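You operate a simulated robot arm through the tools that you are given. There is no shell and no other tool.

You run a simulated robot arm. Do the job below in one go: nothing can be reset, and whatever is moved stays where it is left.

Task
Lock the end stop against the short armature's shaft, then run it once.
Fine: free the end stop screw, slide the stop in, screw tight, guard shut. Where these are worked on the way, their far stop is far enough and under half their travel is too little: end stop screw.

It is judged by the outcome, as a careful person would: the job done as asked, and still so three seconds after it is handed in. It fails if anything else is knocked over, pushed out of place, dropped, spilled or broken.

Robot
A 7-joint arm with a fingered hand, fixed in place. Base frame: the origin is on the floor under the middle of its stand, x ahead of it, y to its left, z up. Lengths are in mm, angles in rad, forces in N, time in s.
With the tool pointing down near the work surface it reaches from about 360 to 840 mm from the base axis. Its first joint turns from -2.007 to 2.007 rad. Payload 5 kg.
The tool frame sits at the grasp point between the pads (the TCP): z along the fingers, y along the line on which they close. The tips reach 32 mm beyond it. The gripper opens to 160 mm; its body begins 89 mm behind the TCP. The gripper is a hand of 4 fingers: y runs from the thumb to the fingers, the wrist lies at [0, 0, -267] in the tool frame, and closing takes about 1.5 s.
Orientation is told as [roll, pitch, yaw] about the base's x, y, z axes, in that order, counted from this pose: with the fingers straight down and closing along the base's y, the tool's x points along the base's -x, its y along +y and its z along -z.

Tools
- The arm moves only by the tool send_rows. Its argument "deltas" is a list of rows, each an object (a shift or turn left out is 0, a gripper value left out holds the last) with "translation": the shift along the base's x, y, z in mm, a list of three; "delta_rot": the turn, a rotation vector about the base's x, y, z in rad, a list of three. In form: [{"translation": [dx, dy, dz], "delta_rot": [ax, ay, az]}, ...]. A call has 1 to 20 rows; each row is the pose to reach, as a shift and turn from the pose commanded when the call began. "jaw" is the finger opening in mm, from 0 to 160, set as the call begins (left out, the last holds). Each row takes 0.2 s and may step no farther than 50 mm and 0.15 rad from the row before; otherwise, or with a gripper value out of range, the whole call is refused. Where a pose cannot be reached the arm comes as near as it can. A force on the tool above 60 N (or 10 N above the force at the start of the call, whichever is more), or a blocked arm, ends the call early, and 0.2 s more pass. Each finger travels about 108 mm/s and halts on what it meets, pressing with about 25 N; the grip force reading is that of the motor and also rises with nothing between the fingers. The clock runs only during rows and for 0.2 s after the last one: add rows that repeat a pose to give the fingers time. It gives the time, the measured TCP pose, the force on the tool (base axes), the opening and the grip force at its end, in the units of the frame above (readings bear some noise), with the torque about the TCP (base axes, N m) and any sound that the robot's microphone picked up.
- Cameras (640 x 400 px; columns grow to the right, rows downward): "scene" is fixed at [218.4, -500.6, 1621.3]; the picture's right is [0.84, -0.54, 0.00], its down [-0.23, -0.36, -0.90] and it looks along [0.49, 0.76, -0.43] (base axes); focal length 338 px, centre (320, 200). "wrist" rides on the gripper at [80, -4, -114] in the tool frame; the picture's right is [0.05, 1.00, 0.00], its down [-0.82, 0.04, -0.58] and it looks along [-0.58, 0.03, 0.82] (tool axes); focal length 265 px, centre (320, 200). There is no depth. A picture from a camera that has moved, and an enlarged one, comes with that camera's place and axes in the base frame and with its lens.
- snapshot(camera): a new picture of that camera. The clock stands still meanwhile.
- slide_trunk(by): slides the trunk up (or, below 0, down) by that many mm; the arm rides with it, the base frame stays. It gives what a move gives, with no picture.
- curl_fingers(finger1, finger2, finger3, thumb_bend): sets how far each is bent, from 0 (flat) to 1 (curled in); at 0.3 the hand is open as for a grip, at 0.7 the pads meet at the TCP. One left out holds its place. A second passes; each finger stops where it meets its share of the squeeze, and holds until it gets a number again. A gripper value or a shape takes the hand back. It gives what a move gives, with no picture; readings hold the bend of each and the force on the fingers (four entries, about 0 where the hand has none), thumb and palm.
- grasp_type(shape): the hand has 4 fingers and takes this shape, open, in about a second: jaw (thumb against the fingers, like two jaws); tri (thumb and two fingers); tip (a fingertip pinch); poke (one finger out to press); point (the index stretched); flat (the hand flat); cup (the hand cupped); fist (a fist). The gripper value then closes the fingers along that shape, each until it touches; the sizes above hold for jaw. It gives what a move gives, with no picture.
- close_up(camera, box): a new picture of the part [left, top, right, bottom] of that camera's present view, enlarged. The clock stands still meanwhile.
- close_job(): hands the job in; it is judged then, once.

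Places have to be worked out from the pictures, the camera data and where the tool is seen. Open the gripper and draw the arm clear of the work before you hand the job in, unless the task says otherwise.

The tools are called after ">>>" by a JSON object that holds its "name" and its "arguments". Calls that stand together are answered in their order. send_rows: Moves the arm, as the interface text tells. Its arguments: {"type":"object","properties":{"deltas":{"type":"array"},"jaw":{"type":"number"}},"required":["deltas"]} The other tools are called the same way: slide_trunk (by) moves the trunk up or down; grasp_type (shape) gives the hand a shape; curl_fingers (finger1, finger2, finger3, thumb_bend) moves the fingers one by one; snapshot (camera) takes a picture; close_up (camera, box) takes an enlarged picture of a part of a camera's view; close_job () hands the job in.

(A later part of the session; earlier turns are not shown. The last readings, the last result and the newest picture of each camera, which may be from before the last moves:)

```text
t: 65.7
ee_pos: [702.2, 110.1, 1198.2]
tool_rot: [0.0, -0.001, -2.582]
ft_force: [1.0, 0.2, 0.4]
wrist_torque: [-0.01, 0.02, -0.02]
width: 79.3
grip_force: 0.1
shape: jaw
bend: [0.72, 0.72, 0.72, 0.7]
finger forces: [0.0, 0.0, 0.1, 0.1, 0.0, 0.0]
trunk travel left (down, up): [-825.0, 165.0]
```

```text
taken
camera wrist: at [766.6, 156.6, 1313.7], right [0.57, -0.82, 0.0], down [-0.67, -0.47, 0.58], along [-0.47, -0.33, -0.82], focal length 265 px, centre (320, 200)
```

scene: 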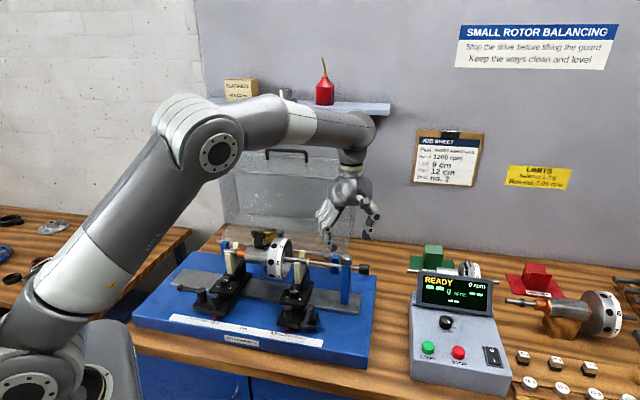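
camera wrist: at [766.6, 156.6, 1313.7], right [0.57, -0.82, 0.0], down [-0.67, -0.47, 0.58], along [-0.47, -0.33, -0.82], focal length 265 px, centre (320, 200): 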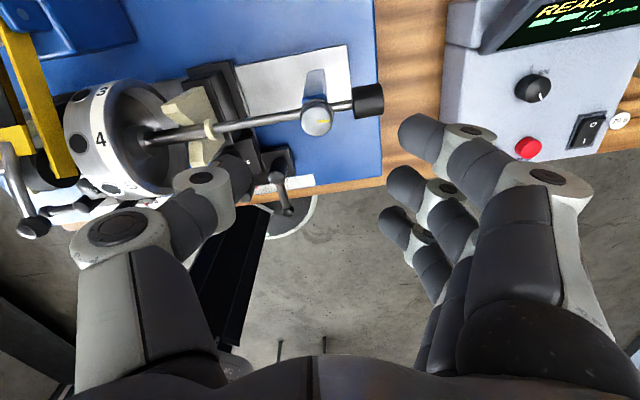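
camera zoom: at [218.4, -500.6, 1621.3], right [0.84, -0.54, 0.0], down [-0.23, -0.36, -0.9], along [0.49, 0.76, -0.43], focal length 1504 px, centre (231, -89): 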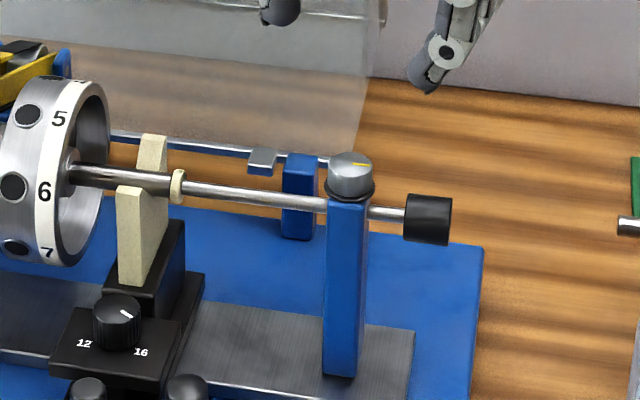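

The stop is locked at the shaft face. Next is the guard: I back off, rise, and turn the hand to look at the guard and its handle.

>>> {"name": "send_rows", "arguments": {"deltas": [{"translation": [-10, 5, 30], "delta_rot": [0, 0, 0.14]}, {"translation": [-20, 10, 60], "delta_rot": [0, 0, 0.28]}, {"translation": [-40, 20, 90], "delta_rot": [0, 0, 0.42]}, {"translation": [-60, 30, 120], "delta_rot": [0, 0, 0.56]}, {"translation": [-80, 40, 150], "delta_rot": [0, 0, 0.7]}, {"translation": [-100, 50, 150], "delta_rot": [0, 0, 0.84]}, {"translation": [-120, 60, 150], "delta_rot": [0, 0, 0.98]}, {"translation": [-140, 70, 150], "delta_rot": [0, 0, 1.12]}, {"translation": [-140, 80, 150], "delta_rot": [0, 0, 1.26]}, {"translation": [-140, 90, 150], "delta_rot": [0, 0, 1.4]}, {"translation": [-140, 90, 150], "delta_rot": [0, 0, 1.54]}, {"translation": [-140, 90, 150], "delta_rot": [0, 0, 1.68]}]}}

>>> {"name": "send_rows", "arguments": {"deltas": [{"delta_rot": [0, 0, 0.14]}, {"delta_rot": [0, 0, 0.28]}, {"delta_rot": [0, 0, 0.42]}, {"delta_rot": [0, 0, 0.56]}, {"delta_rot": [0, 0, 0.7]}, {"delta_rot": [0, 0, 0.84]}, {"delta_rot": [0, 0, 0.98]}, {"delta_rot": [0, 0, 1.12]}, {"delta_rot": [0, 0, 1.26]}, {"delta_rot": [0, 0, 1.4]}, {"delta_rot": [0, 0, 1.54]}, {"delta_rot": [0, 0, 1.68]}, {"delta_rot": [0, 0, 1.68]}]}}

>>> {"name": "snapshot", "arguments": {"camera": "wrist"}}

>>> {"name": "snapshot", "arguments": {"camera": "scene"}}

```text
t: 68.3
ee_pos: [561.7, 201.7, 1349.3]
tool_rot: [-0.001, 0.0, -0.901]
ft_force: [-0.1, 0.8, 0.1]
wrist_torque: [-0.01, 0.01, -0.02]
width: 79.7
grip_force: 0.0
shape: jaw
bend: [0.72, 0.72, 0.72, 0.7]
finger forces: [0.0, 0.0, 0.0, 0.0, 0.0, 0.0]
trunk travel left (down, up): [-825.0, 165.0]
```

```text
t: 71.1
ee_pos: [561.3, 200.5, 1349.7]
tool_rot: [-0.001, -0.001, 0.778]
ft_force: [-0.7, 0.4, -0.5]
wrist_torque: [-0.03, 0.0, 0.03]
width: 79.5
grip_force: 0.1
shape: jaw
bend: [0.72, 0.72, 0.72, 0.7]
finger forces: [0.1, 0.2, 0.0, 0.0, 0.0, 0.0]
trunk travel left (down, up): [-825.0, 165.0]
```

```text
taken
camera wrist: at [505.8, 141.6, 1463.9], right [-0.74, 0.68, 0.0], down [0.55, 0.6, 0.58], along [0.39, 0.43, -0.82], focal length 265 px, centre (320, 200)
```

wrist: 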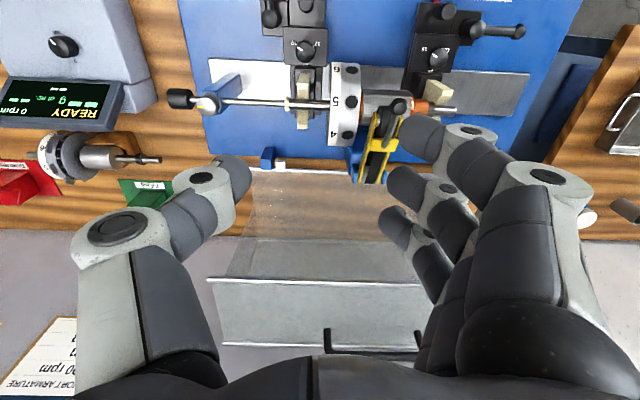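

```text
taken
```

scene: 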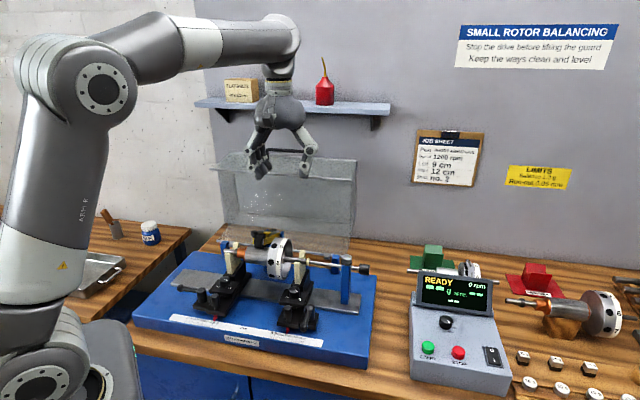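

The guard geometry is now clear: the open front panel lies on top, with the chrome edge near (820, 258, 1231) at its right end. The handle bar is at z ≈ 1279, centred near (721, 496). I zoom to fix the hinge line and handle better.

>>> {"name": "close_up", "arguments": {"camera": "wrist", "box": [230, 130, 390, 230]}}

>>> {"name": "close_up", "arguments": {"camera": "wrist", "box": [200, 260, 440, 370]}}

>>> {"name": "close_up", "arguments": {"camera": "scene", "box": [200, 140, 370, 260]}}

```text
4.00 times, centred on (310, 180) of wrist
camera zoom: at [505.8, 141.6, 1463.9], right [-0.74, 0.68, 0.0], down [0.55, 0.6, 0.58], along [0.39, 0.43, -0.82], focal length 1062 px, centre (360, 280)
```

zoom: 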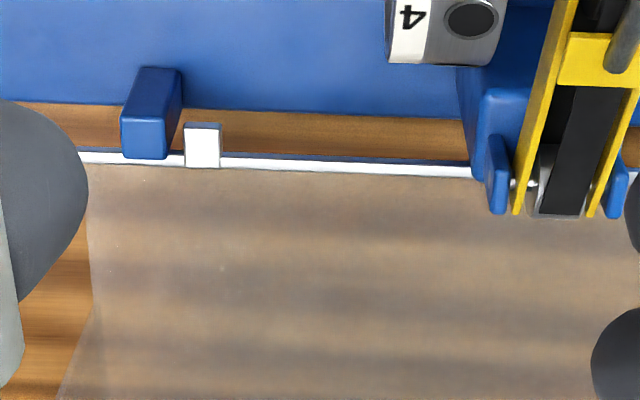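

```text
2.67 times, centred on (320, 315) of wrist
camera zoom: at [505.8, 141.6, 1463.9], right [-0.74, 0.68, 0.0], down [0.55, 0.6, 0.58], along [0.39, 0.43, -0.82], focal length 708 px, centre (320, -107)
```

zoom: 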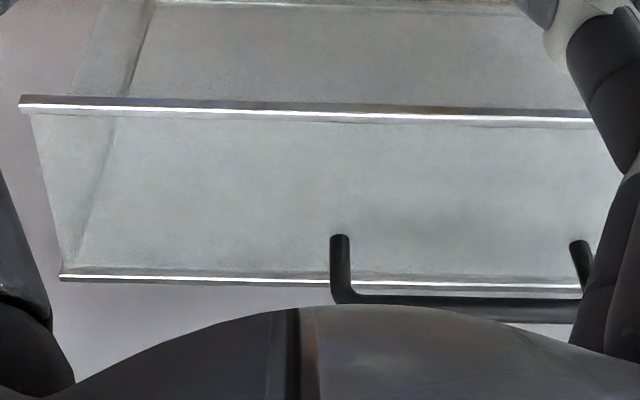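

```text
3.33 times, centred on (285, 200) of scene
camera zoom: at [218.4, -500.6, 1621.3], right [0.84, -0.54, 0.0], down [-0.23, -0.36, -0.9], along [0.49, 0.76, -0.43], focal length 1128 px, centre (437, 200)
```

zoom: 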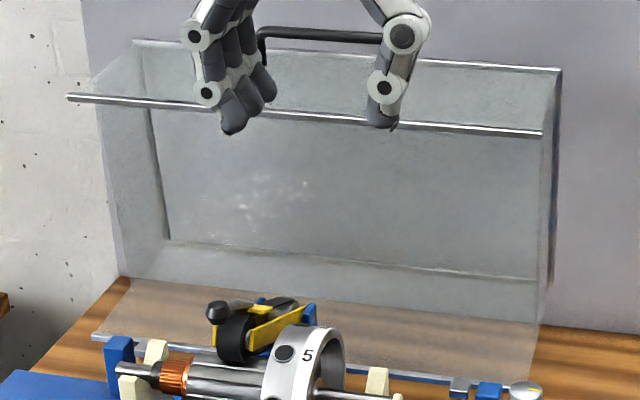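

The hinge line is near n = 741, z ≈ 945 (n is the horizontal distance along the rear-facing direction), and the handle bar is near n = 855, z = 1281. I raise the trunk 60 mm for reach, then bring the hand in with the closing line across the bar, still high and in front of it.

>>> {"name": "slide_trunk", "arguments": {"by": 60}}

>>> {"name": "send_rows", "arguments": {"deltas": [{"translation": [0, 0, 5], "delta_rot": [0, 0, -0.14]}, {"translation": [0, 10, 10], "delta_rot": [0, 0, -0.28]}, {"translation": [5, 20, 10], "delta_rot": [0, 0, -0.42]}, {"translation": [10, 40, 10], "delta_rot": [0, 0, -0.56]}, {"translation": [18, 60, 10], "delta_rot": [0, 0, -0.7]}, {"translation": [26, 80, 10], "delta_rot": [0, 0, -0.84]}, {"translation": [34, 100, 10], "delta_rot": [0, 0, -0.98]}, {"translation": [42, 120, 10], "delta_rot": [0, 0, -1.12]}, {"translation": [50, 140, 10], "delta_rot": [0, 0, -1.26]}, {"translation": [55, 155, 10], "delta_rot": [0, 0, -1.4]}, {"translation": [60, 165, 10], "delta_rot": [0, 0, -1.54]}, {"translation": [60, 170, 10], "delta_rot": [0, 0, -1.563]}, {"translation": [60, 170, 10], "delta_rot": [0, 0, -1.563]}]}}

>>> {"name": "snapshot", "arguments": {"camera": "wrist"}}

>>> {"name": "snapshot", "arguments": {"camera": "scene"}}

```text
t: 72.1
ee_pos: [561.5, 200.9, 1409.0]
tool_rot: [0.0, -0.001, 0.776]
ft_force: [-0.2, -0.4, 0.3]
wrist_torque: [-0.02, 0.01, -0.01]
width: 79.3
grip_force: 0.1
shape: jaw
bend: [0.72, 0.72, 0.72, 0.7]
finger forces: [0.0, 0.0, 0.1, 0.1, 0.0, 0.0]
trunk travel left (down, up): [-885.0, 105.0]
```

```text
t: 74.9
ee_pos: [620.4, 371.1, 1416.0]
tool_rot: [0.003, 0.0, -0.763]
ft_force: [0.3, 0.2, -0.7]
wrist_torque: [-0.02, 0.01, -0.01]
width: 79.7
grip_force: 0.1
shape: jaw
bend: [0.72, 0.72, 0.72, 0.7]
finger forces: [0.1, 0.0, 0.0, 0.0, 0.0, 0.0]
out of reach, approached as far as the arm can: row 11
trunk travel left (down, up): [-885.0, 105.0]
```

```text
taken
camera wrist: at [557.9, 423.6, 1530.5], right [0.65, 0.76, 0.0], down [0.62, -0.53, 0.58], along [0.44, -0.38, -0.82], focal length 265 px, centre (320, 200)
```

wrist: 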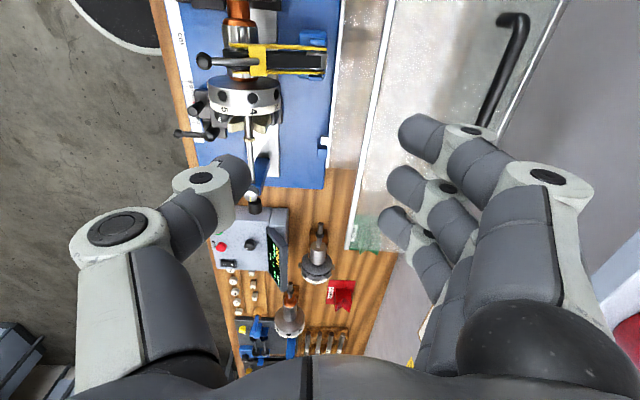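

```text
taken
```

scene: 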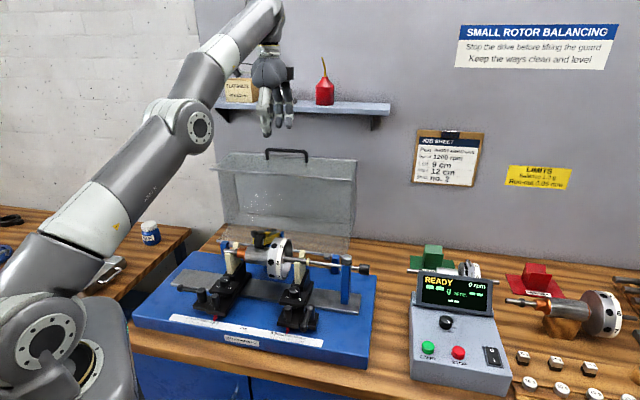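

The arm is near its height limit here but the handle is in view. I tilt the hand 0.5 rad so the fingers point down and toward the guard (bringing the wrist closer to the robot), then move to a standoff above and in front of the handle.

>>> {"name": "send_rows", "arguments": {"deltas": [{"translation": [0, 0, -5], "delta_rot": [0.0707, -0.0707, 0]}, {"translation": [0, 0, -10], "delta_rot": [0.1591, -0.1591, 0]}, {"translation": [0, 0, -15], "delta_rot": [0.2475, -0.2475, 0]}, {"translation": [0, 0, -20], "delta_rot": [0.3536, -0.3536, 0]}, {"translation": [15, 18, -30], "delta_rot": [0.3536, -0.3536, 0]}, {"translation": [35, 43, -40], "delta_rot": [0.3536, -0.3536, 0]}, {"translation": [52, 64, -47], "delta_rot": [0.3536, -0.3536, 0]}, {"translation": [70, 85, -54], "delta_rot": [0.3536, -0.3536, 0]}, {"translation": [70, 85, -54], "delta_rot": [0.3536, -0.3536, 0]}]}}

>>> {"name": "snapshot", "arguments": {"camera": "wrist"}}

>>> {"name": "snapshot", "arguments": {"camera": "scene"}}

```text
t: 76.9
ee_pos: [723.6, 471.4, 1400.3]
tool_rot: [0.509, 0.0, -0.79]
ft_force: [-24.0, -34.7, 23.1]
wrist_torque: [1.63, -1.48, -0.45]
width: 71.8
grip_force: 0.1
shape: jaw
bend: [0.74, 0.74, 0.74, 0.7]
finger forces: [14.5, 14.7, 14.9, 0.0, 0.1, 0.0]
out of reach, approached as far as the arm can: row 1, 2, 3, 4, 5, 6, 7, 8, 9
trunk travel left (down, up): [-885.0, 105.0]
```

```text
taken
camera wrist: at [624.9, 487.5, 1498.7], right [0.58, 0.65, 0.49], down [0.4, -0.75, 0.52], along [0.71, -0.11, -0.7], focal length 265 px, centre (320, 200)
```

wrist: 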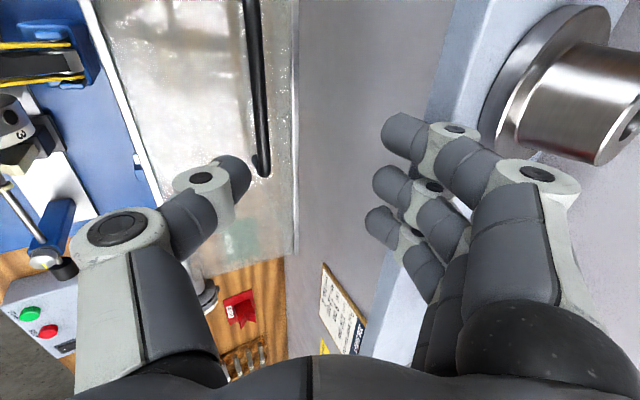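

```text
taken
```

scene: 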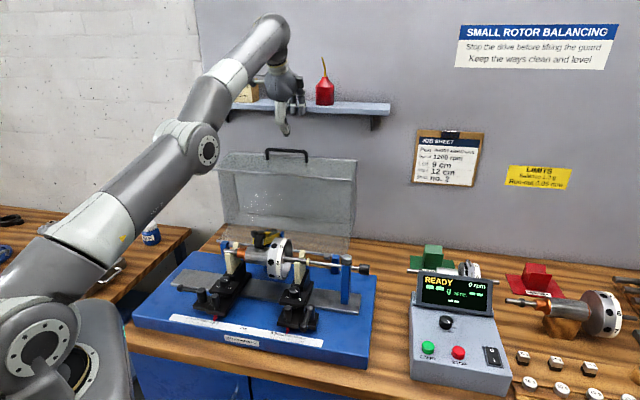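

The fingers are touching the shelf front edge (about 15 N each) because the arm couldn't follow the path and ended high and too far back. I immediately back straight away from the shelf toward the robot.

>>> {"name": "send_rows", "arguments": {"deltas": [{"translation": [-10, -10, 0]}, {"translation": [-25, -25, 0]}, {"translation": [-45, -45, 0]}, {"translation": [-65, -65, -5]}, {"translation": [-80, -80, -10]}, {"translation": [-80, -80, -10]}]}}

>>> {"name": "snapshot", "arguments": {"camera": "scene"}}

>>> {"name": "snapshot", "arguments": {"camera": "wrist"}}

```text
t: 78.3
ee_pos: [725.9, 455.0, 1424.2]
tool_rot: [0.497, 0.002, -0.787]
ft_force: [0.1, -0.3, 0.0]
wrist_torque: [0.02, 0.01, 0.0]
width: 79.5
grip_force: 0.1
shape: jaw
bend: [0.72, 0.72, 0.72, 0.7]
finger forces: [0.0, 0.0, 0.0, 0.0, 0.0, 0.0]
out of reach, approached as far as the arm can: row 1, 2, 3, 4, 5, 6
trunk travel left (down, up): [-885.0, 105.0]
```

```text
taken
```

scene: 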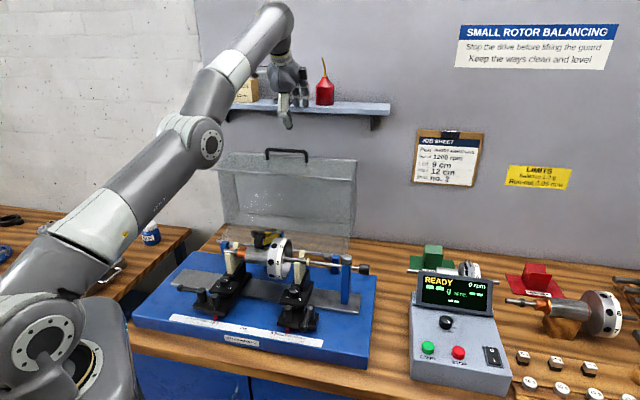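

```text
taken
camera wrist: at [626.8, 470.3, 1523.9], right [0.59, 0.66, 0.48], down [0.41, -0.75, 0.53], along [0.7, -0.11, -0.7], focal length 265 px, centre (320, 200)
```

wrist: 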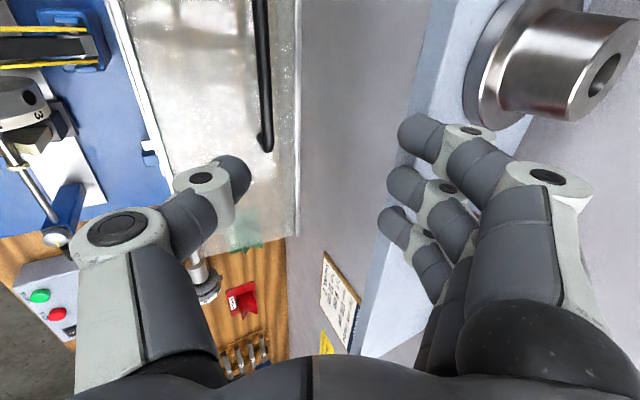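

The hand is free of the shelf (no force), but the arm is stretched straight and won't fold inward directly. A downward move should let the elbow bend; the handle is still about 110 mm below the tips, so I lower 70 mm while easing back.

>>> {"name": "send_rows", "arguments": {"deltas": [{"translation": [-8, -8, -15]}, {"translation": [-14, -14, -30]}, {"translation": [-20, -20, -45]}, {"translation": [-26, -26, -60]}, {"translation": [-30, -30, -70]}, {"translation": [-30, -30, -70]}]}}

>>> {"name": "snapshot", "arguments": {"camera": "scene"}}

```text
t: 79.7
ee_pos: [739.7, 450.7, 1397.5]
tool_rot: [0.501, 0.001, -0.787]
ft_force: [-21.1, -15.6, 14.3]
wrist_torque: [0.98, -1.1, 0.24]
width: 74.6
grip_force: 0.1
shape: jaw
bend: [0.74, 0.74, 0.74, 0.7]
finger forces: [9.3, 9.1, 8.9, 0.0, 0.0, 0.0]
out of reach, approached as far as the arm can: row 1, 2, 3, 4, 5, 6
trunk travel left (down, up): [-885.0, 105.0]
```

```text
taken
```

scene: 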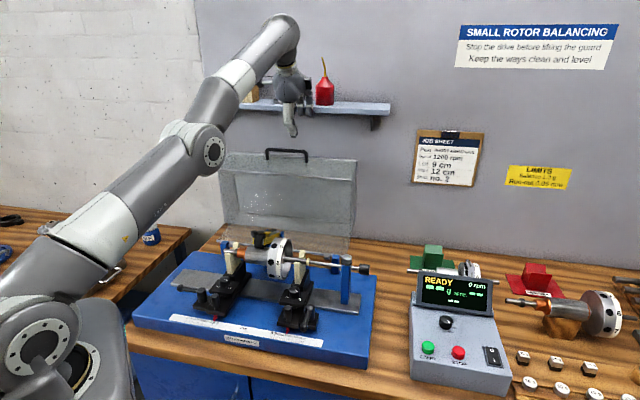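

The arm is stuck on its outstretched sphere and the fingers lightly touch the shelf again. I swing only the wrist back to vertical (the wrist point stays put), which draws the fingers away from the shelf toward the robot.

>>> {"name": "send_rows", "arguments": {"deltas": [{"translation": [-21.4, -21.4, -10], "delta_rot": [-0.0884, 0.0884, 0]}, {"translation": [-43.8, -43.8, -20], "delta_rot": [-0.1768, 0.1768, 0]}, {"translation": [-67, -67, -27], "delta_rot": [-0.2652, 0.2652, 0]}, {"translation": [-90.5, -90.5, -33], "delta_rot": [-0.3536, 0.3536, 0]}, {"translation": [-90.5, -90.5, -33], "delta_rot": [-0.3536, 0.3536, 0]}]}}

>>> {"name": "snapshot", "arguments": {"camera": "scene"}}

```text
t: 80.9
ee_pos: [654.1, 366.1, 1359.8]
tool_rot: [0.0, 0.001, -0.784]
ft_force: [0.3, 0.5, 0.5]
wrist_torque: [-0.03, 0.01, 0.0]
width: 79.5
grip_force: 0.1
shape: jaw
bend: [0.72, 0.72, 0.72, 0.7]
finger forces: [0.1, 0.0, 0.0, 0.0, 0.0, 0.0]
trunk travel left (down, up): [-885.0, 105.0]
```

```text
taken
```

scene: 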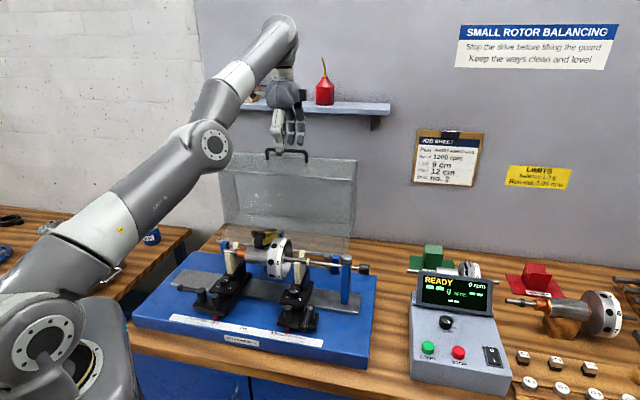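

Clear of the shelf with zero force, and the arm follows commands again. I back off further from the guard and raise the trunk to its top so the handle is reached with a bent elbow.

>>> {"name": "send_rows", "arguments": {"deltas": [{"translation": [-20, -20, -5]}, {"translation": [-40, -40, -10]}, {"translation": [-60, -60, -20]}, {"translation": [-80, -80, -20]}, {"translation": [-80, -80, -20]}]}}

>>> {"name": "slide_trunk", "arguments": {"by": 105}}

>>> {"name": "send_rows", "arguments": {"deltas": [{"translation": [0, 0, -30]}, {"translation": [0, 0, -60]}, {"translation": [0, 0, -90]}, {"translation": [0, 0, -105]}, {"translation": [0, 0, -105]}]}}

>>> {"name": "snapshot", "arguments": {"camera": "scene"}}

>>> {"name": "close_up", "arguments": {"camera": "scene", "box": [190, 60, 400, 180]}}

```text
t: 82.1
ee_pos: [657.3, 345.9, 1374.3]
tool_rot: [-0.003, 0.0, -0.788]
ft_force: [0.4, -0.2, 0.1]
wrist_torque: [0.01, -0.01, -0.01]
width: 80.0
grip_force: 0.1
shape: jaw
bend: [0.72, 0.72, 0.72, 0.7]
finger forces: [0.0, 0.1, 0.1, 0.0, 0.1, 0.0]
out of reach, approached as far as the arm can: row 1, 2, 3, 4, 5
trunk travel left (down, up): [-885.0, 105.0]
```

```text
t: 83.5
ee_pos: [657.6, 345.9, 1479.5]
tool_rot: [-0.002, -0.001, -0.787]
ft_force: [-0.2, -0.1, 0.6]
wrist_torque: [0.04, -0.01, 0.0]
width: 79.6
grip_force: 0.0
shape: jaw
bend: [0.72, 0.72, 0.72, 0.7]
finger forces: [0.0, 0.1, 0.0, 0.0, 0.0, 0.0]
trunk travel left (down, up): [-990.0, 0.0]
```

```text
t: 84.7
ee_pos: [693.7, 365.2, 1388.6]
tool_rot: [-0.003, 0.001, -0.786]
ft_force: [0.3, -0.1, 0.0]
wrist_torque: [-0.02, 0.02, 0.0]
width: 79.8
grip_force: 0.0
shape: jaw
bend: [0.72, 0.72, 0.72, 0.7]
finger forces: [0.1, 0.0, 0.0, 0.0, 0.0, 0.1]
out of reach, approached as far as the arm can: row 1, 2, 3, 4, 5
trunk travel left (down, up): [-990.0, 0.0]
```

```text
taken
```

scene: 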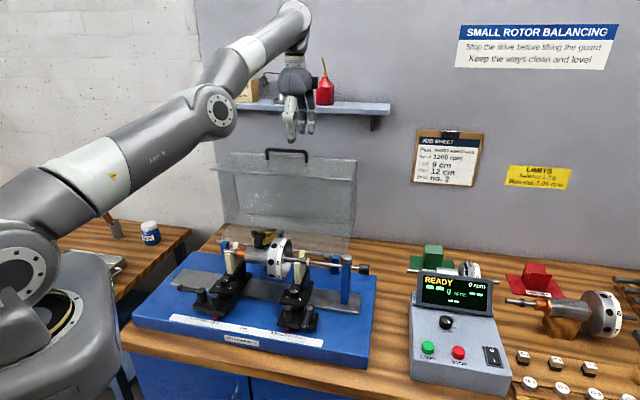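

```text
3.05 times, centred on (295, 120) of scene
camera zoom: at [218.4, -500.6, 1621.3], right [0.84, -0.54, 0.0], down [-0.23, -0.36, -0.9], along [0.49, 0.76, -0.43], focal length 1031 px, centre (396, 444)
```

zoom: 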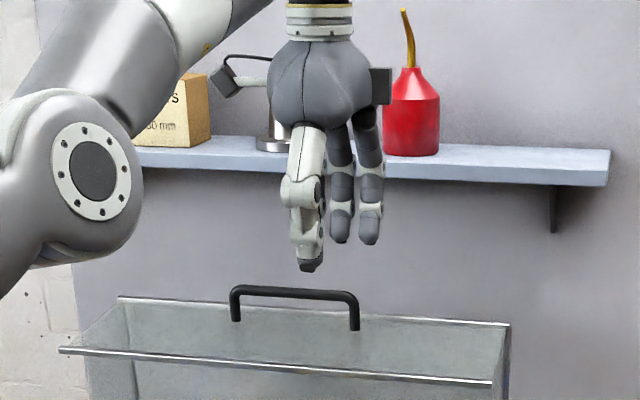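

The arm still slides along its stretched-out limit. I swing it sideways, away from guard and shelf, and then go well down over the open area right of the guard, as that bent the elbow properly before.

>>> {"name": "send_rows", "arguments": {"deltas": [{"translation": [18, -36, 0]}, {"translation": [34, -74, 0]}, {"translation": [48, -112, 0]}, {"translation": [60, -151, 0]}, {"translation": [70, -191, 0]}, {"translation": [78, -231, 0]}, {"translation": [78, -231, 0]}]}}

>>> {"name": "send_rows", "arguments": {"deltas": [{"translation": [0, 0, -40]}, {"translation": [0, 0, -80]}, {"translation": [0, 0, -120]}, {"translation": [0, 0, -160]}, {"translation": [0, 0, -200]}, {"translation": [0, 0, -230]}, {"translation": [0, 0, -230]}]}}

>>> {"name": "snapshot", "arguments": {"camera": "scene"}}

```text
t: 86.3
ee_pos: [777.3, 139.2, 1392.0]
tool_rot: [-0.004, 0.002, -0.786]
ft_force: [0.0, 0.7, 0.3]
wrist_torque: [-0.1, -0.04, 0.02]
width: 79.4
grip_force: 0.1
shape: jaw
bend: [0.72, 0.72, 0.72, 0.7]
finger forces: [0.0, 0.0, 0.1, 0.0, 0.0, 0.1]
out of reach, approached as far as the arm can: row 3, 4, 5, 6, 7
trunk travel left (down, up): [-990.0, 0.0]
```

```text
t: 87.9
ee_pos: [825.6, 145.9, 1163.3]
tool_rot: [-0.004, 0.003, -0.786]
ft_force: [-0.6, -0.6, -0.4]
wrist_torque: [-0.01, 0.02, -0.04]
width: 79.7
grip_force: 0.1
shape: jaw
bend: [0.72, 0.72, 0.72, 0.7]
finger forces: [0.0, 0.0, 0.1, 0.0, 0.0, 0.0]
out of reach, approached as far as the arm can: row 1, 2, 3, 4, 5, 6, 7
trunk travel left (down, up): [-990.0, 0.0]
```

```text
taken
```

scene: 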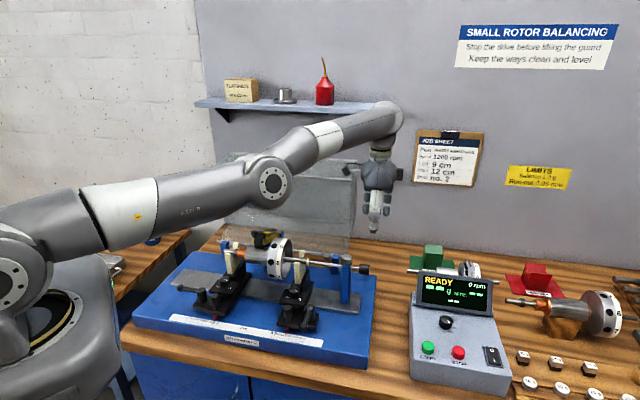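

The arm is caught on the wrong side of its straight-elbow position: the elbow sags slightly below the shoulder–wrist line. I push outward and further down over the clear space to carry the elbow through straight, then pull back in.

>>> {"name": "send_rows", "arguments": {"deltas": [{"translation": [20, 3, -25]}, {"translation": [30, 5, -50]}, {"translation": [30, 5, -80]}, {"translation": [30, 5, -110]}, {"translation": [30, 5, -130]}, {"translation": [30, 5, -130]}]}}

>>> {"name": "send_rows", "arguments": {"deltas": [{"translation": [-15, -3, -5]}, {"translation": [-30, -6, -10]}, {"translation": [-45, -9, -10]}, {"translation": [-60, -12, -10]}, {"translation": [-60, -12, -10]}]}}

>>> {"name": "snapshot", "arguments": {"camera": "scene"}}

```text
t: 89.3
ee_pos: [824.0, 156.8, 1044.2]
tool_rot: [-0.002, -0.001, -0.786]
ft_force: [0.4, -0.4, 0.6]
wrist_torque: [-0.01, 0.02, 0.01]
width: 79.7
grip_force: 0.2
shape: jaw
bend: [0.72, 0.72, 0.72, 0.7]
finger forces: [0.0, 0.1, 0.0, 0.0, 0.0, 0.1]
out of reach, approached as far as the arm can: row 1, 2, 3, 4, 5, 6
trunk travel left (down, up): [-990.0, 0.0]
```

```text
t: 90.5
ee_pos: [819.9, 156.0, 1031.3]
tool_rot: [-0.002, 0.0, -0.787]
ft_force: [0.5, 0.8, 0.6]
wrist_torque: [0.02, 0.01, -0.02]
width: 79.8
grip_force: 0.1
shape: jaw
bend: [0.72, 0.72, 0.72, 0.7]
finger forces: [0.0, 0.0, 0.0, 0.0, 0.0, 0.0]
out of reach, approached as far as the arm can: row 1, 2, 3, 4, 5
trunk travel left (down, up): [-990.0, 0.0]
```

```text
taken
```

scene: 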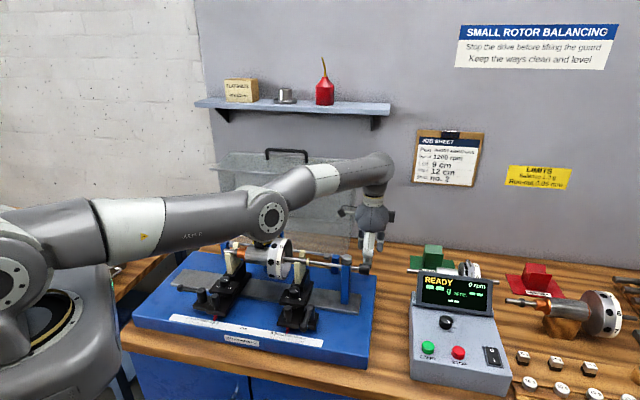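

The readings show the arm at full stretch with the elbow marginally past straight. I'll climb along the full-reach arc (commanding slightly beyond reach to hold it straight), then come straight down a long way so the elbow bends to the proper side.

>>> {"name": "send_rows", "arguments": {"deltas": [{"translation": [24.6, 4.7, 39]}, {"translation": [25, 4.7, 79]}, {"translation": [23, 4.4, 119]}, {"translation": [20, 3.8, 159]}, {"translation": [15, 2.9, 199]}, {"translation": [8, 1.5, 239]}, {"translation": [-1, -0.2, 279]}, {"translation": [-12.4, -2.4, 319]}, {"translation": [-25, -4.8, 359]}, {"translation": [-41, -7.8, 399]}, {"translation": [-58.6, -11, 439]}, {"translation": [-58.6, -11, 439]}]}}

>>> {"name": "send_rows", "arguments": {"deltas": [{"translation": [0, 0, -45]}, {"translation": [0, 0, -90]}, {"translation": [0, 0, -135]}, {"translation": [0, 0, -180]}, {"translation": [0, 0, -225]}, {"translation": [0, 0, -270]}, {"translation": [0, 0, -315]}, {"translation": [0, 0, -315]}]}}

>>> {"name": "snapshot", "arguments": {"camera": "scene"}}

```text
t: 93.1
ee_pos: [746.4, 149.4, 1455.7]
tool_rot: [-0.008, 0.003, -0.787]
ft_force: [-0.8, 1.0, -0.1]
wrist_torque: [-0.04, 0.02, 0.0]
width: 79.9
grip_force: 0.1
shape: jaw
bend: [0.72, 0.72, 0.72, 0.7]
finger forces: [0.0, 0.0, 0.0, 0.0, 0.0, 0.0]
out of reach, approached as far as the arm can: row 1, 2, 3, 4, 5, 6, 7, 8, 9, 10, 11, 12
trunk travel left (down, up): [-990.0, 0.0]
```

```text
t: 94.9
ee_pos: [820.9, 164.9, 1144.4]
tool_rot: [0.0, 0.003, -0.786]
ft_force: [-0.9, 0.2, 0.0]
wrist_torque: [0.03, 0.0, 0.01]
width: 80.0
grip_force: 0.1
shape: jaw
bend: [0.72, 0.72, 0.72, 0.7]
finger forces: [0.0, 0.0, 0.1, 0.1, 0.1, 0.0]
out of reach, approached as far as the arm can: row 1, 2, 3, 4, 5, 6, 7, 8
trunk travel left (down, up): [-990.0, 0.0]
```

```text
taken
```

scene: 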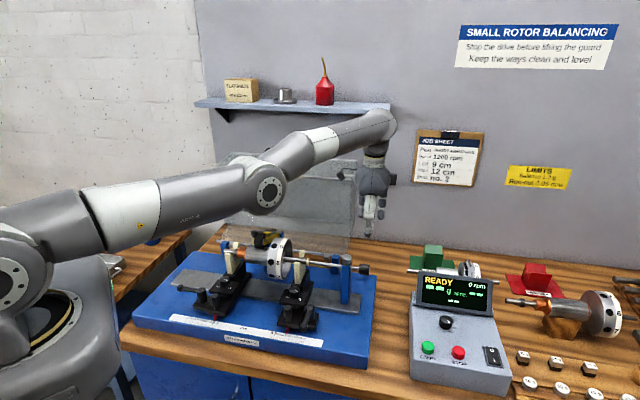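

The outward tilt was what flipped the elbow; tilting the hand the opposite way (fingers toward the robot) should fold it back to the proper side. I first pull straight outward, then tilt inward with the wrist held near full reach, over clear space.

>>> {"name": "send_rows", "arguments": {"deltas": [{"translation": [15, 3, 5]}, {"translation": [30, 6, 10]}, {"translation": [30, 6, 10]}, {"translation": [30, 6, 10]}]}}

>>> {"name": "send_rows", "arguments": {"deltas": [{"translation": [-28.7, -5.8, 2.6], "delta_rot": [-0.0276, 0.1372, 0]}, {"translation": [-64.5, -13, 10.4], "delta_rot": [-0.0552, 0.2744, 0]}, {"translation": [-98.9, -19.9, 23], "delta_rot": [-0.0827, 0.4116, 0]}, {"translation": [-131.1, -26.4, 40.7], "delta_rot": [-0.1103, 0.5488, 0]}, {"translation": [-160.7, -32.3, 62.8], "delta_rot": [-0.1379, 0.686, 0]}, {"translation": [-160.7, -32.3, 62.8], "delta_rot": [-0.1379, 0.686, 0]}]}}

>>> {"name": "snapshot", "arguments": {"camera": "scene"}}

```text
t: 95.9
ee_pos: [824.2, 169.3, 1146.6]
tool_rot: [-0.001, 0.0, -0.787]
ft_force: [0.6, 0.2, 0.3]
wrist_torque: [0.01, 0.02, 0.02]
width: 79.7
grip_force: 0.1
shape: jaw
bend: [0.72, 0.72, 0.72, 0.7]
finger forces: [0.0, 0.0, 0.0, 0.0, 0.0, 0.0]
out of reach, approached as far as the arm can: row 1, 2, 3, 4
trunk travel left (down, up): [-990.0, 0.0]
```

```text
t: 97.3
ee_pos: [649.4, 130.5, 1213.5]
tool_rot: [-0.615, 0.364, -0.9]
ft_force: [0.5, 1.7, -1.1]
wrist_torque: [-0.12, 0.06, 0.08]
width: 79.7
grip_force: 0.0
shape: jaw
bend: [0.72, 0.72, 0.72, 0.7]
finger forces: [0.0, 0.0, 0.1, 0.0, 0.0, 0.1]
out of reach, approached as far as the arm can: row 1, 2, 3, 4, 5, 6
trunk travel left (down, up): [-990.0, 0.0]
```

```text
taken
```

scene: 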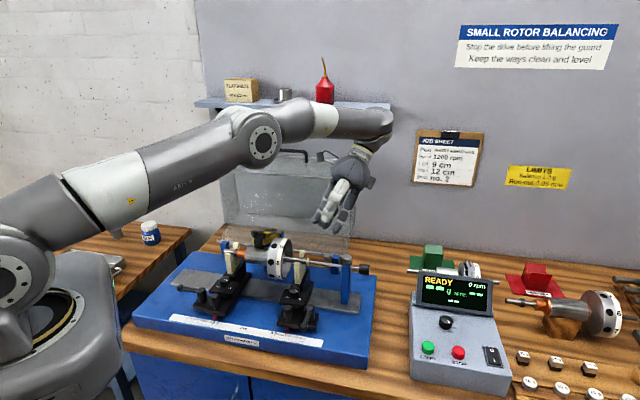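

The elbow has flipped back up to the good side. I pull inward first to bend it well, then return the hand to vertical.

>>> {"name": "send_rows", "arguments": {"deltas": [{"translation": [-30, -6, 0]}, {"translation": [-60, -12, 5]}, {"translation": [-90, -18, 10]}, {"translation": [-120, -24, 20]}, {"translation": [-120, -24, 20]}]}}

>>> {"name": "send_rows", "arguments": {"deltas": [{"translation": [25, 5, 0], "delta_rot": [0.0276, -0.1372, 0]}, {"translation": [50, 10, 0], "delta_rot": [0.0552, -0.2744, 0]}, {"translation": [75, 15, 0], "delta_rot": [0.0827, -0.4116, 0]}, {"translation": [95, 19, 0], "delta_rot": [0.1103, -0.5488, 0]}, {"translation": [110, 22, 0], "delta_rot": [0.1379, -0.686, 0]}, {"translation": [110, 22, 0], "delta_rot": [0.1379, -0.686, 0]}]}}

>>> {"name": "snapshot", "arguments": {"camera": "scene"}}

```text
t: 98.5
ee_pos: [528.9, 101.6, 1233.8]
tool_rot: [-0.614, 0.364, -0.906]
ft_force: [0.8, 0.5, -0.7]
wrist_torque: [-0.01, 0.01, -0.03]
width: 79.6
grip_force: 0.1
shape: jaw
bend: [0.72, 0.72, 0.72, 0.7]
finger forces: [0.0, 0.0, 0.0, 0.1, 0.1, 0.0]
trunk travel left (down, up): [-990.0, 0.0]
```

```text
t: 99.9
ee_pos: [638.6, 124.1, 1234.9]
tool_rot: [-0.002, 0.0, -0.787]
ft_force: [0.2, -0.1, -0.3]
wrist_torque: [0.01, 0.03, -0.02]
width: 80.0
grip_force: 0.0
shape: jaw
bend: [0.72, 0.72, 0.72, 0.7]
finger forces: [0.0, 0.1, 0.0, 0.0, 0.1, 0.0]
trunk travel left (down, up): [-990.0, 0.0]
```

```text
taken
```

scene: 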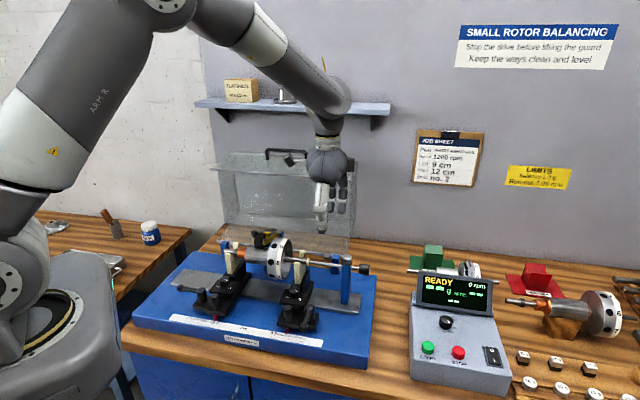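

Fully recovered: elbow up, hand vertical, nothing disturbed. Now I approach the handle from the inside with a well-bent elbow: go to the front of the guard at z 1340 and tilt there first.

>>> {"name": "send_rows", "arguments": {"deltas": [{"translation": [-13, 34, 20]}, {"translation": [-26, 68, 40]}, {"translation": [-40, 103, 60]}, {"translation": [-53, 138, 80]}, {"translation": [-66, 172, 95]}, {"translation": [-78.6, 206, 105]}, {"translation": [-78.6, 206, 105]}]}}

>>> {"name": "send_rows", "arguments": {"deltas": [{"translation": [0, 0, 0], "delta_rot": [0.0884, -0.0884, 0]}, {"translation": [0, 0, 0], "delta_rot": [0.1768, -0.1768, 0]}, {"translation": [0, 0, 0], "delta_rot": [0.2652, -0.2652, 0]}, {"translation": [0, 0, 0], "delta_rot": [0.3536, -0.3536, 0]}, {"translation": [0, 0, 0], "delta_rot": [0.3536, -0.3536, 0]}]}}

>>> {"name": "snapshot", "arguments": {"camera": "scene"}}

>>> {"name": "snapshot", "arguments": {"camera": "wrist"}}

```text
t: 101.5
ee_pos: [559.2, 329.7, 1341.9]
tool_rot: [-0.001, 0.0, -0.787]
ft_force: [-0.4, -0.1, 0.4]
wrist_torque: [0.04, 0.03, 0.02]
width: 79.8
grip_force: 0.1
shape: jaw
bend: [0.72, 0.72, 0.72, 0.7]
finger forces: [0.0, 0.0, 0.1, 0.1, 0.0, 0.0]
trunk travel left (down, up): [-990.0, 0.0]
```

```text
t: 102.7
ee_pos: [558.6, 329.9, 1339.8]
tool_rot: [0.498, 0.002, -0.786]
ft_force: [0.1, -0.1, 0.0]
wrist_torque: [-0.02, 0.02, 0.02]
width: 79.9
grip_force: 0.1
shape: jaw
bend: [0.72, 0.72, 0.72, 0.7]
finger forces: [0.1, 0.1, 0.0, 0.0, 0.0, 0.0]
trunk travel left (down, up): [-990.0, 0.0]
```

```text
taken
```

scene: 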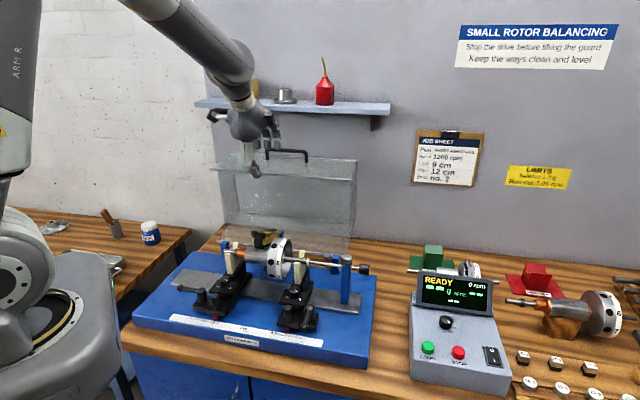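

```text
taken
camera wrist: at [460.5, 347.0, 1439.1], right [0.58, 0.66, 0.48], down [0.41, -0.75, 0.53], along [0.7, -0.11, -0.7], focal length 265 px, centre (320, 200)
```

wrist: 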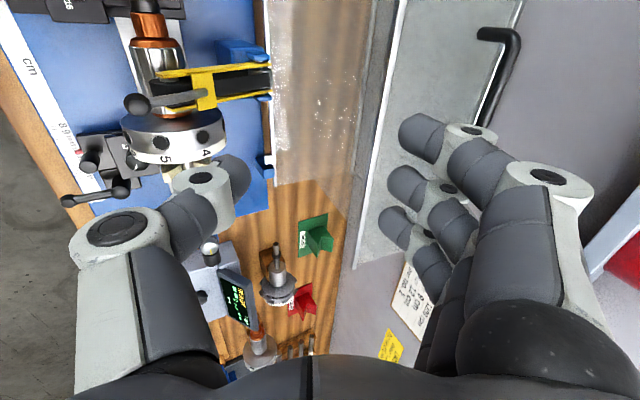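

The tilted pose is reached cleanly and the handle's left corner re-projects to n ≈ 857, z ≈ 1281 as expected. I advance to a standoff above the bar with the hand narrowed to 60 mm.

>>> {"name": "send_rows", "arguments": {"deltas": [{"translation": [26, 25, 5]}, {"translation": [52, 50, 10]}, {"translation": [78, 75, 15]}, {"translation": [104, 100, 20]}, {"translation": [130, 126, 22]}, {"translation": [130, 126, 22]}], "jaw": 60}}

>>> {"name": "snapshot", "arguments": {"camera": "wrist"}}

>>> {"name": "close_up", "arguments": {"camera": "scene", "box": [190, 80, 400, 200]}}

```text
t: 104.1
ee_pos: [686.7, 455.8, 1364.1]
tool_rot: [0.498, 0.0, -0.788]
ft_force: [-0.1, 0.6, 0.3]
wrist_torque: [0.03, 0.01, 0.02]
width: 60.4
grip_force: 0.0
shape: jaw
bend: [0.73, 0.73, 0.73, 0.7]
finger forces: [0.0, 0.0, 0.0, 0.0, 0.0, 0.1]
trunk travel left (down, up): [-990.0, 0.0]
```

```text
taken
camera wrist: at [588.5, 471.9, 1463.4], right [0.58, 0.66, 0.48], down [0.41, -0.75, 0.53], along [0.7, -0.11, -0.7], focal length 265 px, centre (320, 200)
```

wrist: 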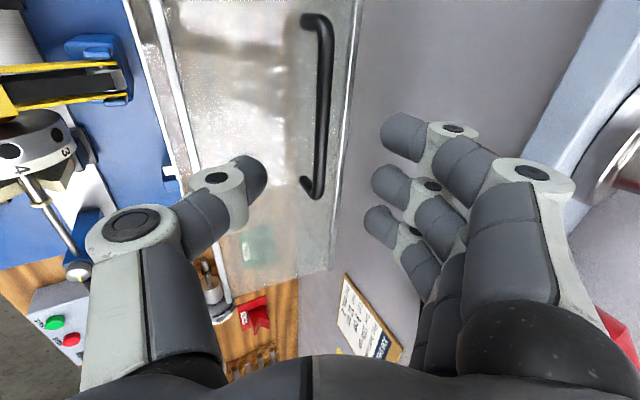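

```text
3.05 times, centred on (295, 140) of scene
camera zoom: at [218.4, -500.6, 1621.3], right [0.84, -0.54, 0.0], down [-0.23, -0.36, -0.9], along [0.49, 0.76, -0.43], focal length 1031 px, centre (396, 383)
```

zoom: 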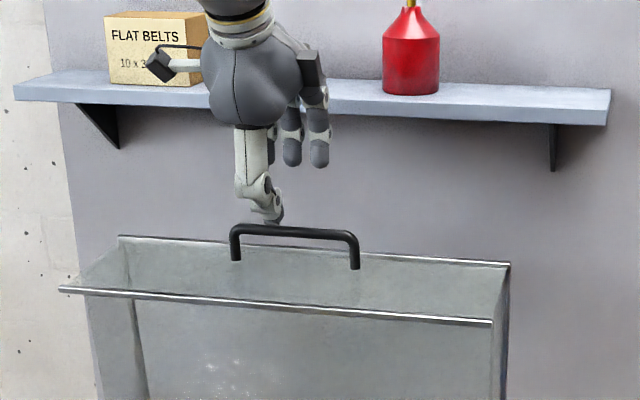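

The bar runs straight between thumb and fingers on the tool axis, about 90 mm ahead. I move 60 mm along the tool axis and check.

>>> {"name": "send_rows", "arguments": {"deltas": [{"translation": [7, 7, -17]}, {"translation": [14, 14, -35]}, {"translation": [21.2, 21.2, -52]}, {"translation": [21.2, 21.2, -52]}]}}

>>> {"name": "snapshot", "arguments": {"camera": "wrist"}}

>>> {"name": "close_up", "arguments": {"camera": "scene", "box": [220, 110, 340, 190]}}

```text
t: 105.1
ee_pos: [710.5, 477.4, 1311.2]
tool_rot: [0.5, -0.001, -0.787]
ft_force: [0.3, -0.5, 0.2]
wrist_torque: [0.01, 0.0, 0.0]
width: 60.7
grip_force: 0.0
shape: jaw
bend: [0.73, 0.73, 0.73, 0.7]
finger forces: [0.1, 0.1, 0.0, 0.0, 0.0, 0.1]
trunk travel left (down, up): [-990.0, 0.0]
```

```text
taken
camera wrist: at [611.0, 492.9, 1410.2], right [0.58, 0.66, 0.48], down [0.41, -0.75, 0.53], along [0.7, -0.11, -0.7], focal length 265 px, centre (320, 200)
```

wrist: 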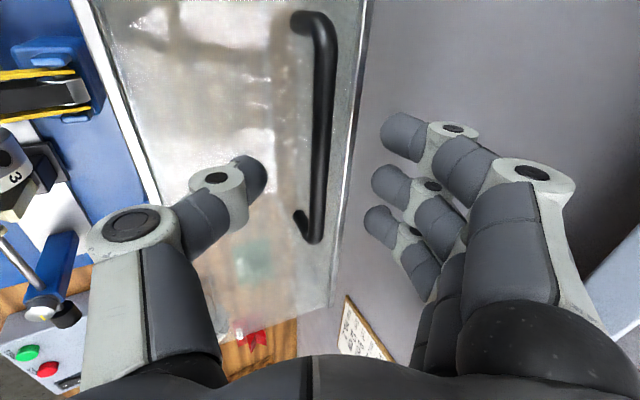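

```text
5.00 times, centred on (280, 150) of scene
camera zoom: at [218.4, -500.6, 1621.3], right [0.84, -0.54, 0.0], down [-0.23, -0.36, -0.9], along [0.49, 0.76, -0.43], focal length 1692 px, centre (520, 450)
```

zoom: 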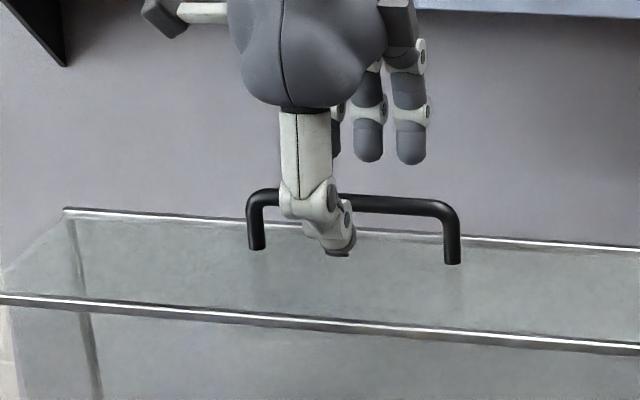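

The bar is still centred and roughly 40 mm ahead of the TCP. I advance another 30 mm along the axis so the bar sits in the outer half of the pads.

>>> {"name": "send_rows", "arguments": {"deltas": [{"translation": [3.4, 3.4, -9]}, {"translation": [6.8, 6.8, -18]}, {"translation": [10.1, 10.1, -26.3]}, {"translation": [10.1, 10.1, -26.3]}]}}

>>> {"name": "snapshot", "arguments": {"camera": "wrist"}}

>>> {"name": "close_up", "arguments": {"camera": "scene", "box": [220, 110, 340, 190]}}

```text
t: 106.1
ee_pos: [719.8, 485.8, 1287.6]
tool_rot: [0.5, 0.001, -0.786]
ft_force: [-3.2, -3.5, 12.2]
wrist_torque: [-0.41, 0.33, 0.03]
width: 59.0
grip_force: 0.1
shape: jaw
bend: [0.73, 0.73, 0.73, 0.71]
finger forces: [0.1, 0.0, 0.0, 0.1, 12.8, 0.0]
trunk travel left (down, up): [-990.0, 0.0]
```

```text
taken
camera wrist: at [620.5, 502.6, 1386.1], right [0.58, 0.65, 0.48], down [0.41, -0.75, 0.53], along [0.7, -0.11, -0.7], focal length 265 px, centre (320, 200)
```

wrist: 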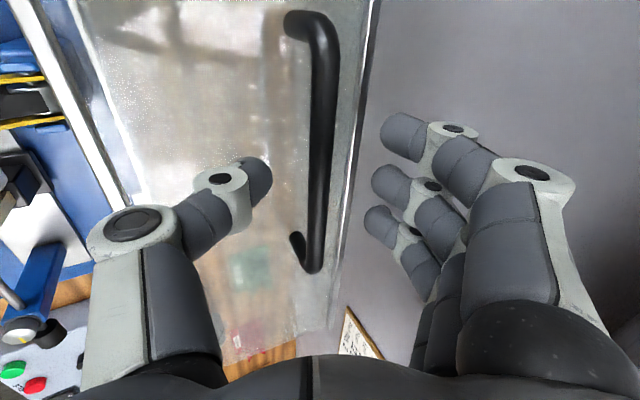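

```text
5.00 times, centred on (280, 150) of scene
camera zoom: at [218.4, -500.6, 1621.3], right [0.84, -0.54, 0.0], down [-0.23, -0.36, -0.9], along [0.49, 0.76, -0.43], focal length 1692 px, centre (520, 450)
```

zoom: 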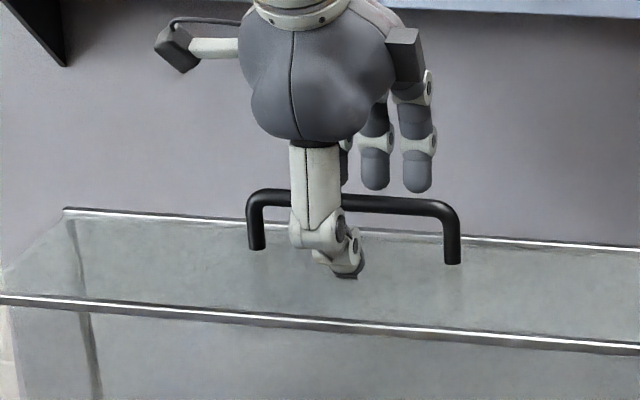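

The thumb tip just touches the panel (13 N), being the lower side of the tilted hand. I back off 6 mm along the axis and close onto the bar.

>>> {"name": "send_rows", "arguments": {"deltas": [{"translation": [-2, -2, 5.5]}, {"translation": [-2, -2, 5.5]}]}}

>>> {"name": "send_rows", "arguments": {"deltas": [{"translation": [0, 0, 0]}, {"translation": [0, 0, 0]}, {"translation": [0, 0, 0]}, {"translation": [0, 0, 0]}, {"translation": [0, 0, 0]}], "jaw": 0}}

>>> {"name": "snapshot", "arguments": {"camera": "wrist"}}

>>> {"name": "close_up", "arguments": {"camera": "scene", "box": [220, 110, 340, 190]}}

```text
t: 106.7
ee_pos: [717.2, 485.3, 1288.0]
tool_rot: [0.495, 0.001, -0.787]
ft_force: [-0.4, 0.3, 0.6]
wrist_torque: [0.0, 0.0, 0.01]
width: 59.8
grip_force: 0.1
shape: jaw
bend: [0.73, 0.73, 0.73, 0.7]
finger forces: [0.1, 0.0, 0.0, 0.0, 0.8, 0.1]
trunk travel left (down, up): [-990.0, 0.0]
```

```text
t: 107.9
ee_pos: [718.0, 486.9, 1288.4]
tool_rot: [0.497, 0.001, -0.788]
ft_force: [1.3, 2.9, -1.8]
wrist_torque: [0.01, -0.03, 0.0]
width: 5.3
grip_force: 25.3
shape: jaw
bend: [0.66, 0.66, 0.66, 0.73]
finger forces: [2.9, 0.1, 3.1, 0.0, 8.6, 0.0]
trunk travel left (down, up): [-990.0, 0.0]
```

```text
taken
camera wrist: at [620.1, 502.4, 1388.2], right [0.59, 0.66, 0.48], down [0.41, -0.75, 0.53], along [0.7, -0.11, -0.7], focal length 265 px, centre (320, 200)
```

wrist: 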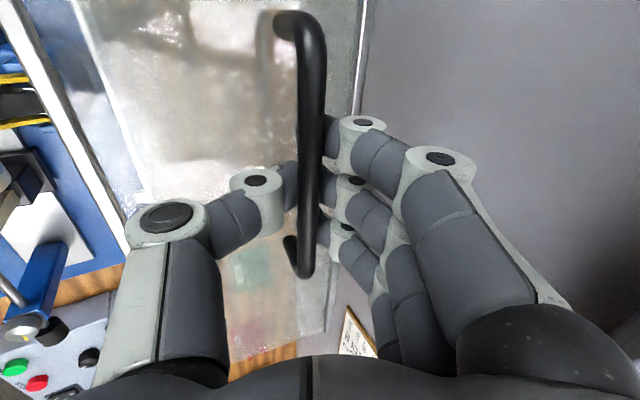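

```text
5.00 times, centred on (280, 150) of scene
camera zoom: at [218.4, -500.6, 1621.3], right [0.84, -0.54, 0.0], down [-0.23, -0.36, -0.9], along [0.49, 0.76, -0.43], focal length 1692 px, centre (520, 450)
```

zoom: 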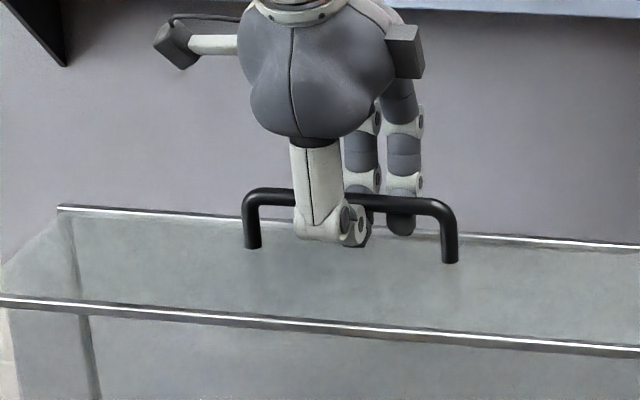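

The bar is now caged between thumb and fingertips and the guard has already shifted slightly with the grip. I start swinging it forward along its arc about the hinge, 15° first, watching the forces.

>>> {"name": "send_rows", "arguments": {"deltas": [{"translation": [-6.3, -6.3, 2.8]}, {"translation": [-12.6, -12.6, 5.5]}, {"translation": [-25.4, -25.4, 10.1]}, {"translation": [-38.3, -38.3, 13.7]}, {"translation": [-51.3, -51.3, 16.4]}, {"translation": [-64.4, -64.4, 18.0]}]}}

>>> {"name": "snapshot", "arguments": {"camera": "scene"}}

>>> {"name": "snapshot", "arguments": {"camera": "wrist"}}

```text
t: 109.3
ee_pos: [653.7, 420.1, 1307.9]
tool_rot: [0.498, 0.001, -0.789]
ft_force: [1.0, 1.2, -0.2]
wrist_torque: [-0.03, 0.0, 0.01]
width: 4.4
grip_force: 25.6
shape: jaw
bend: [0.68, 0.66, 0.67, 0.73]
finger forces: [1.0, 0.0, 1.3, 0.0, 0.1, 0.0]
trunk travel left (down, up): [-990.0, 0.0]
```

```text
taken
```

scene: 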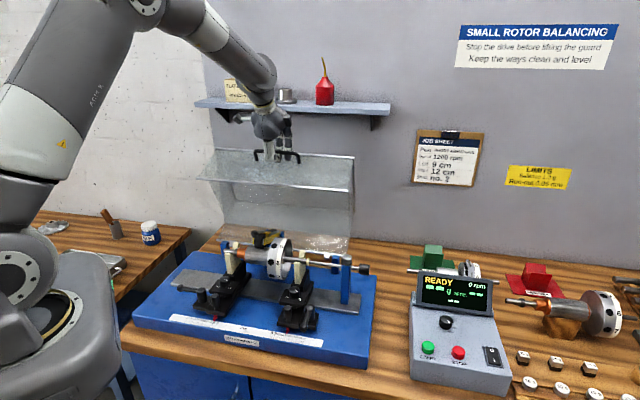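

```text
taken
camera wrist: at [555.0, 437.2, 1406.9], right [0.59, 0.66, 0.48], down [0.41, -0.75, 0.53], along [0.7, -0.11, -0.7], focal length 265 px, centre (320, 200)
```

wrist: 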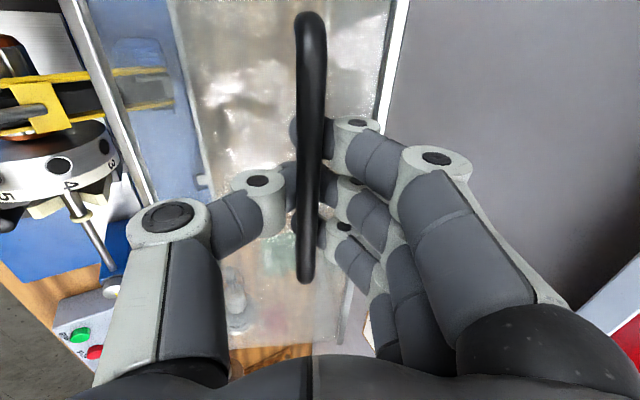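

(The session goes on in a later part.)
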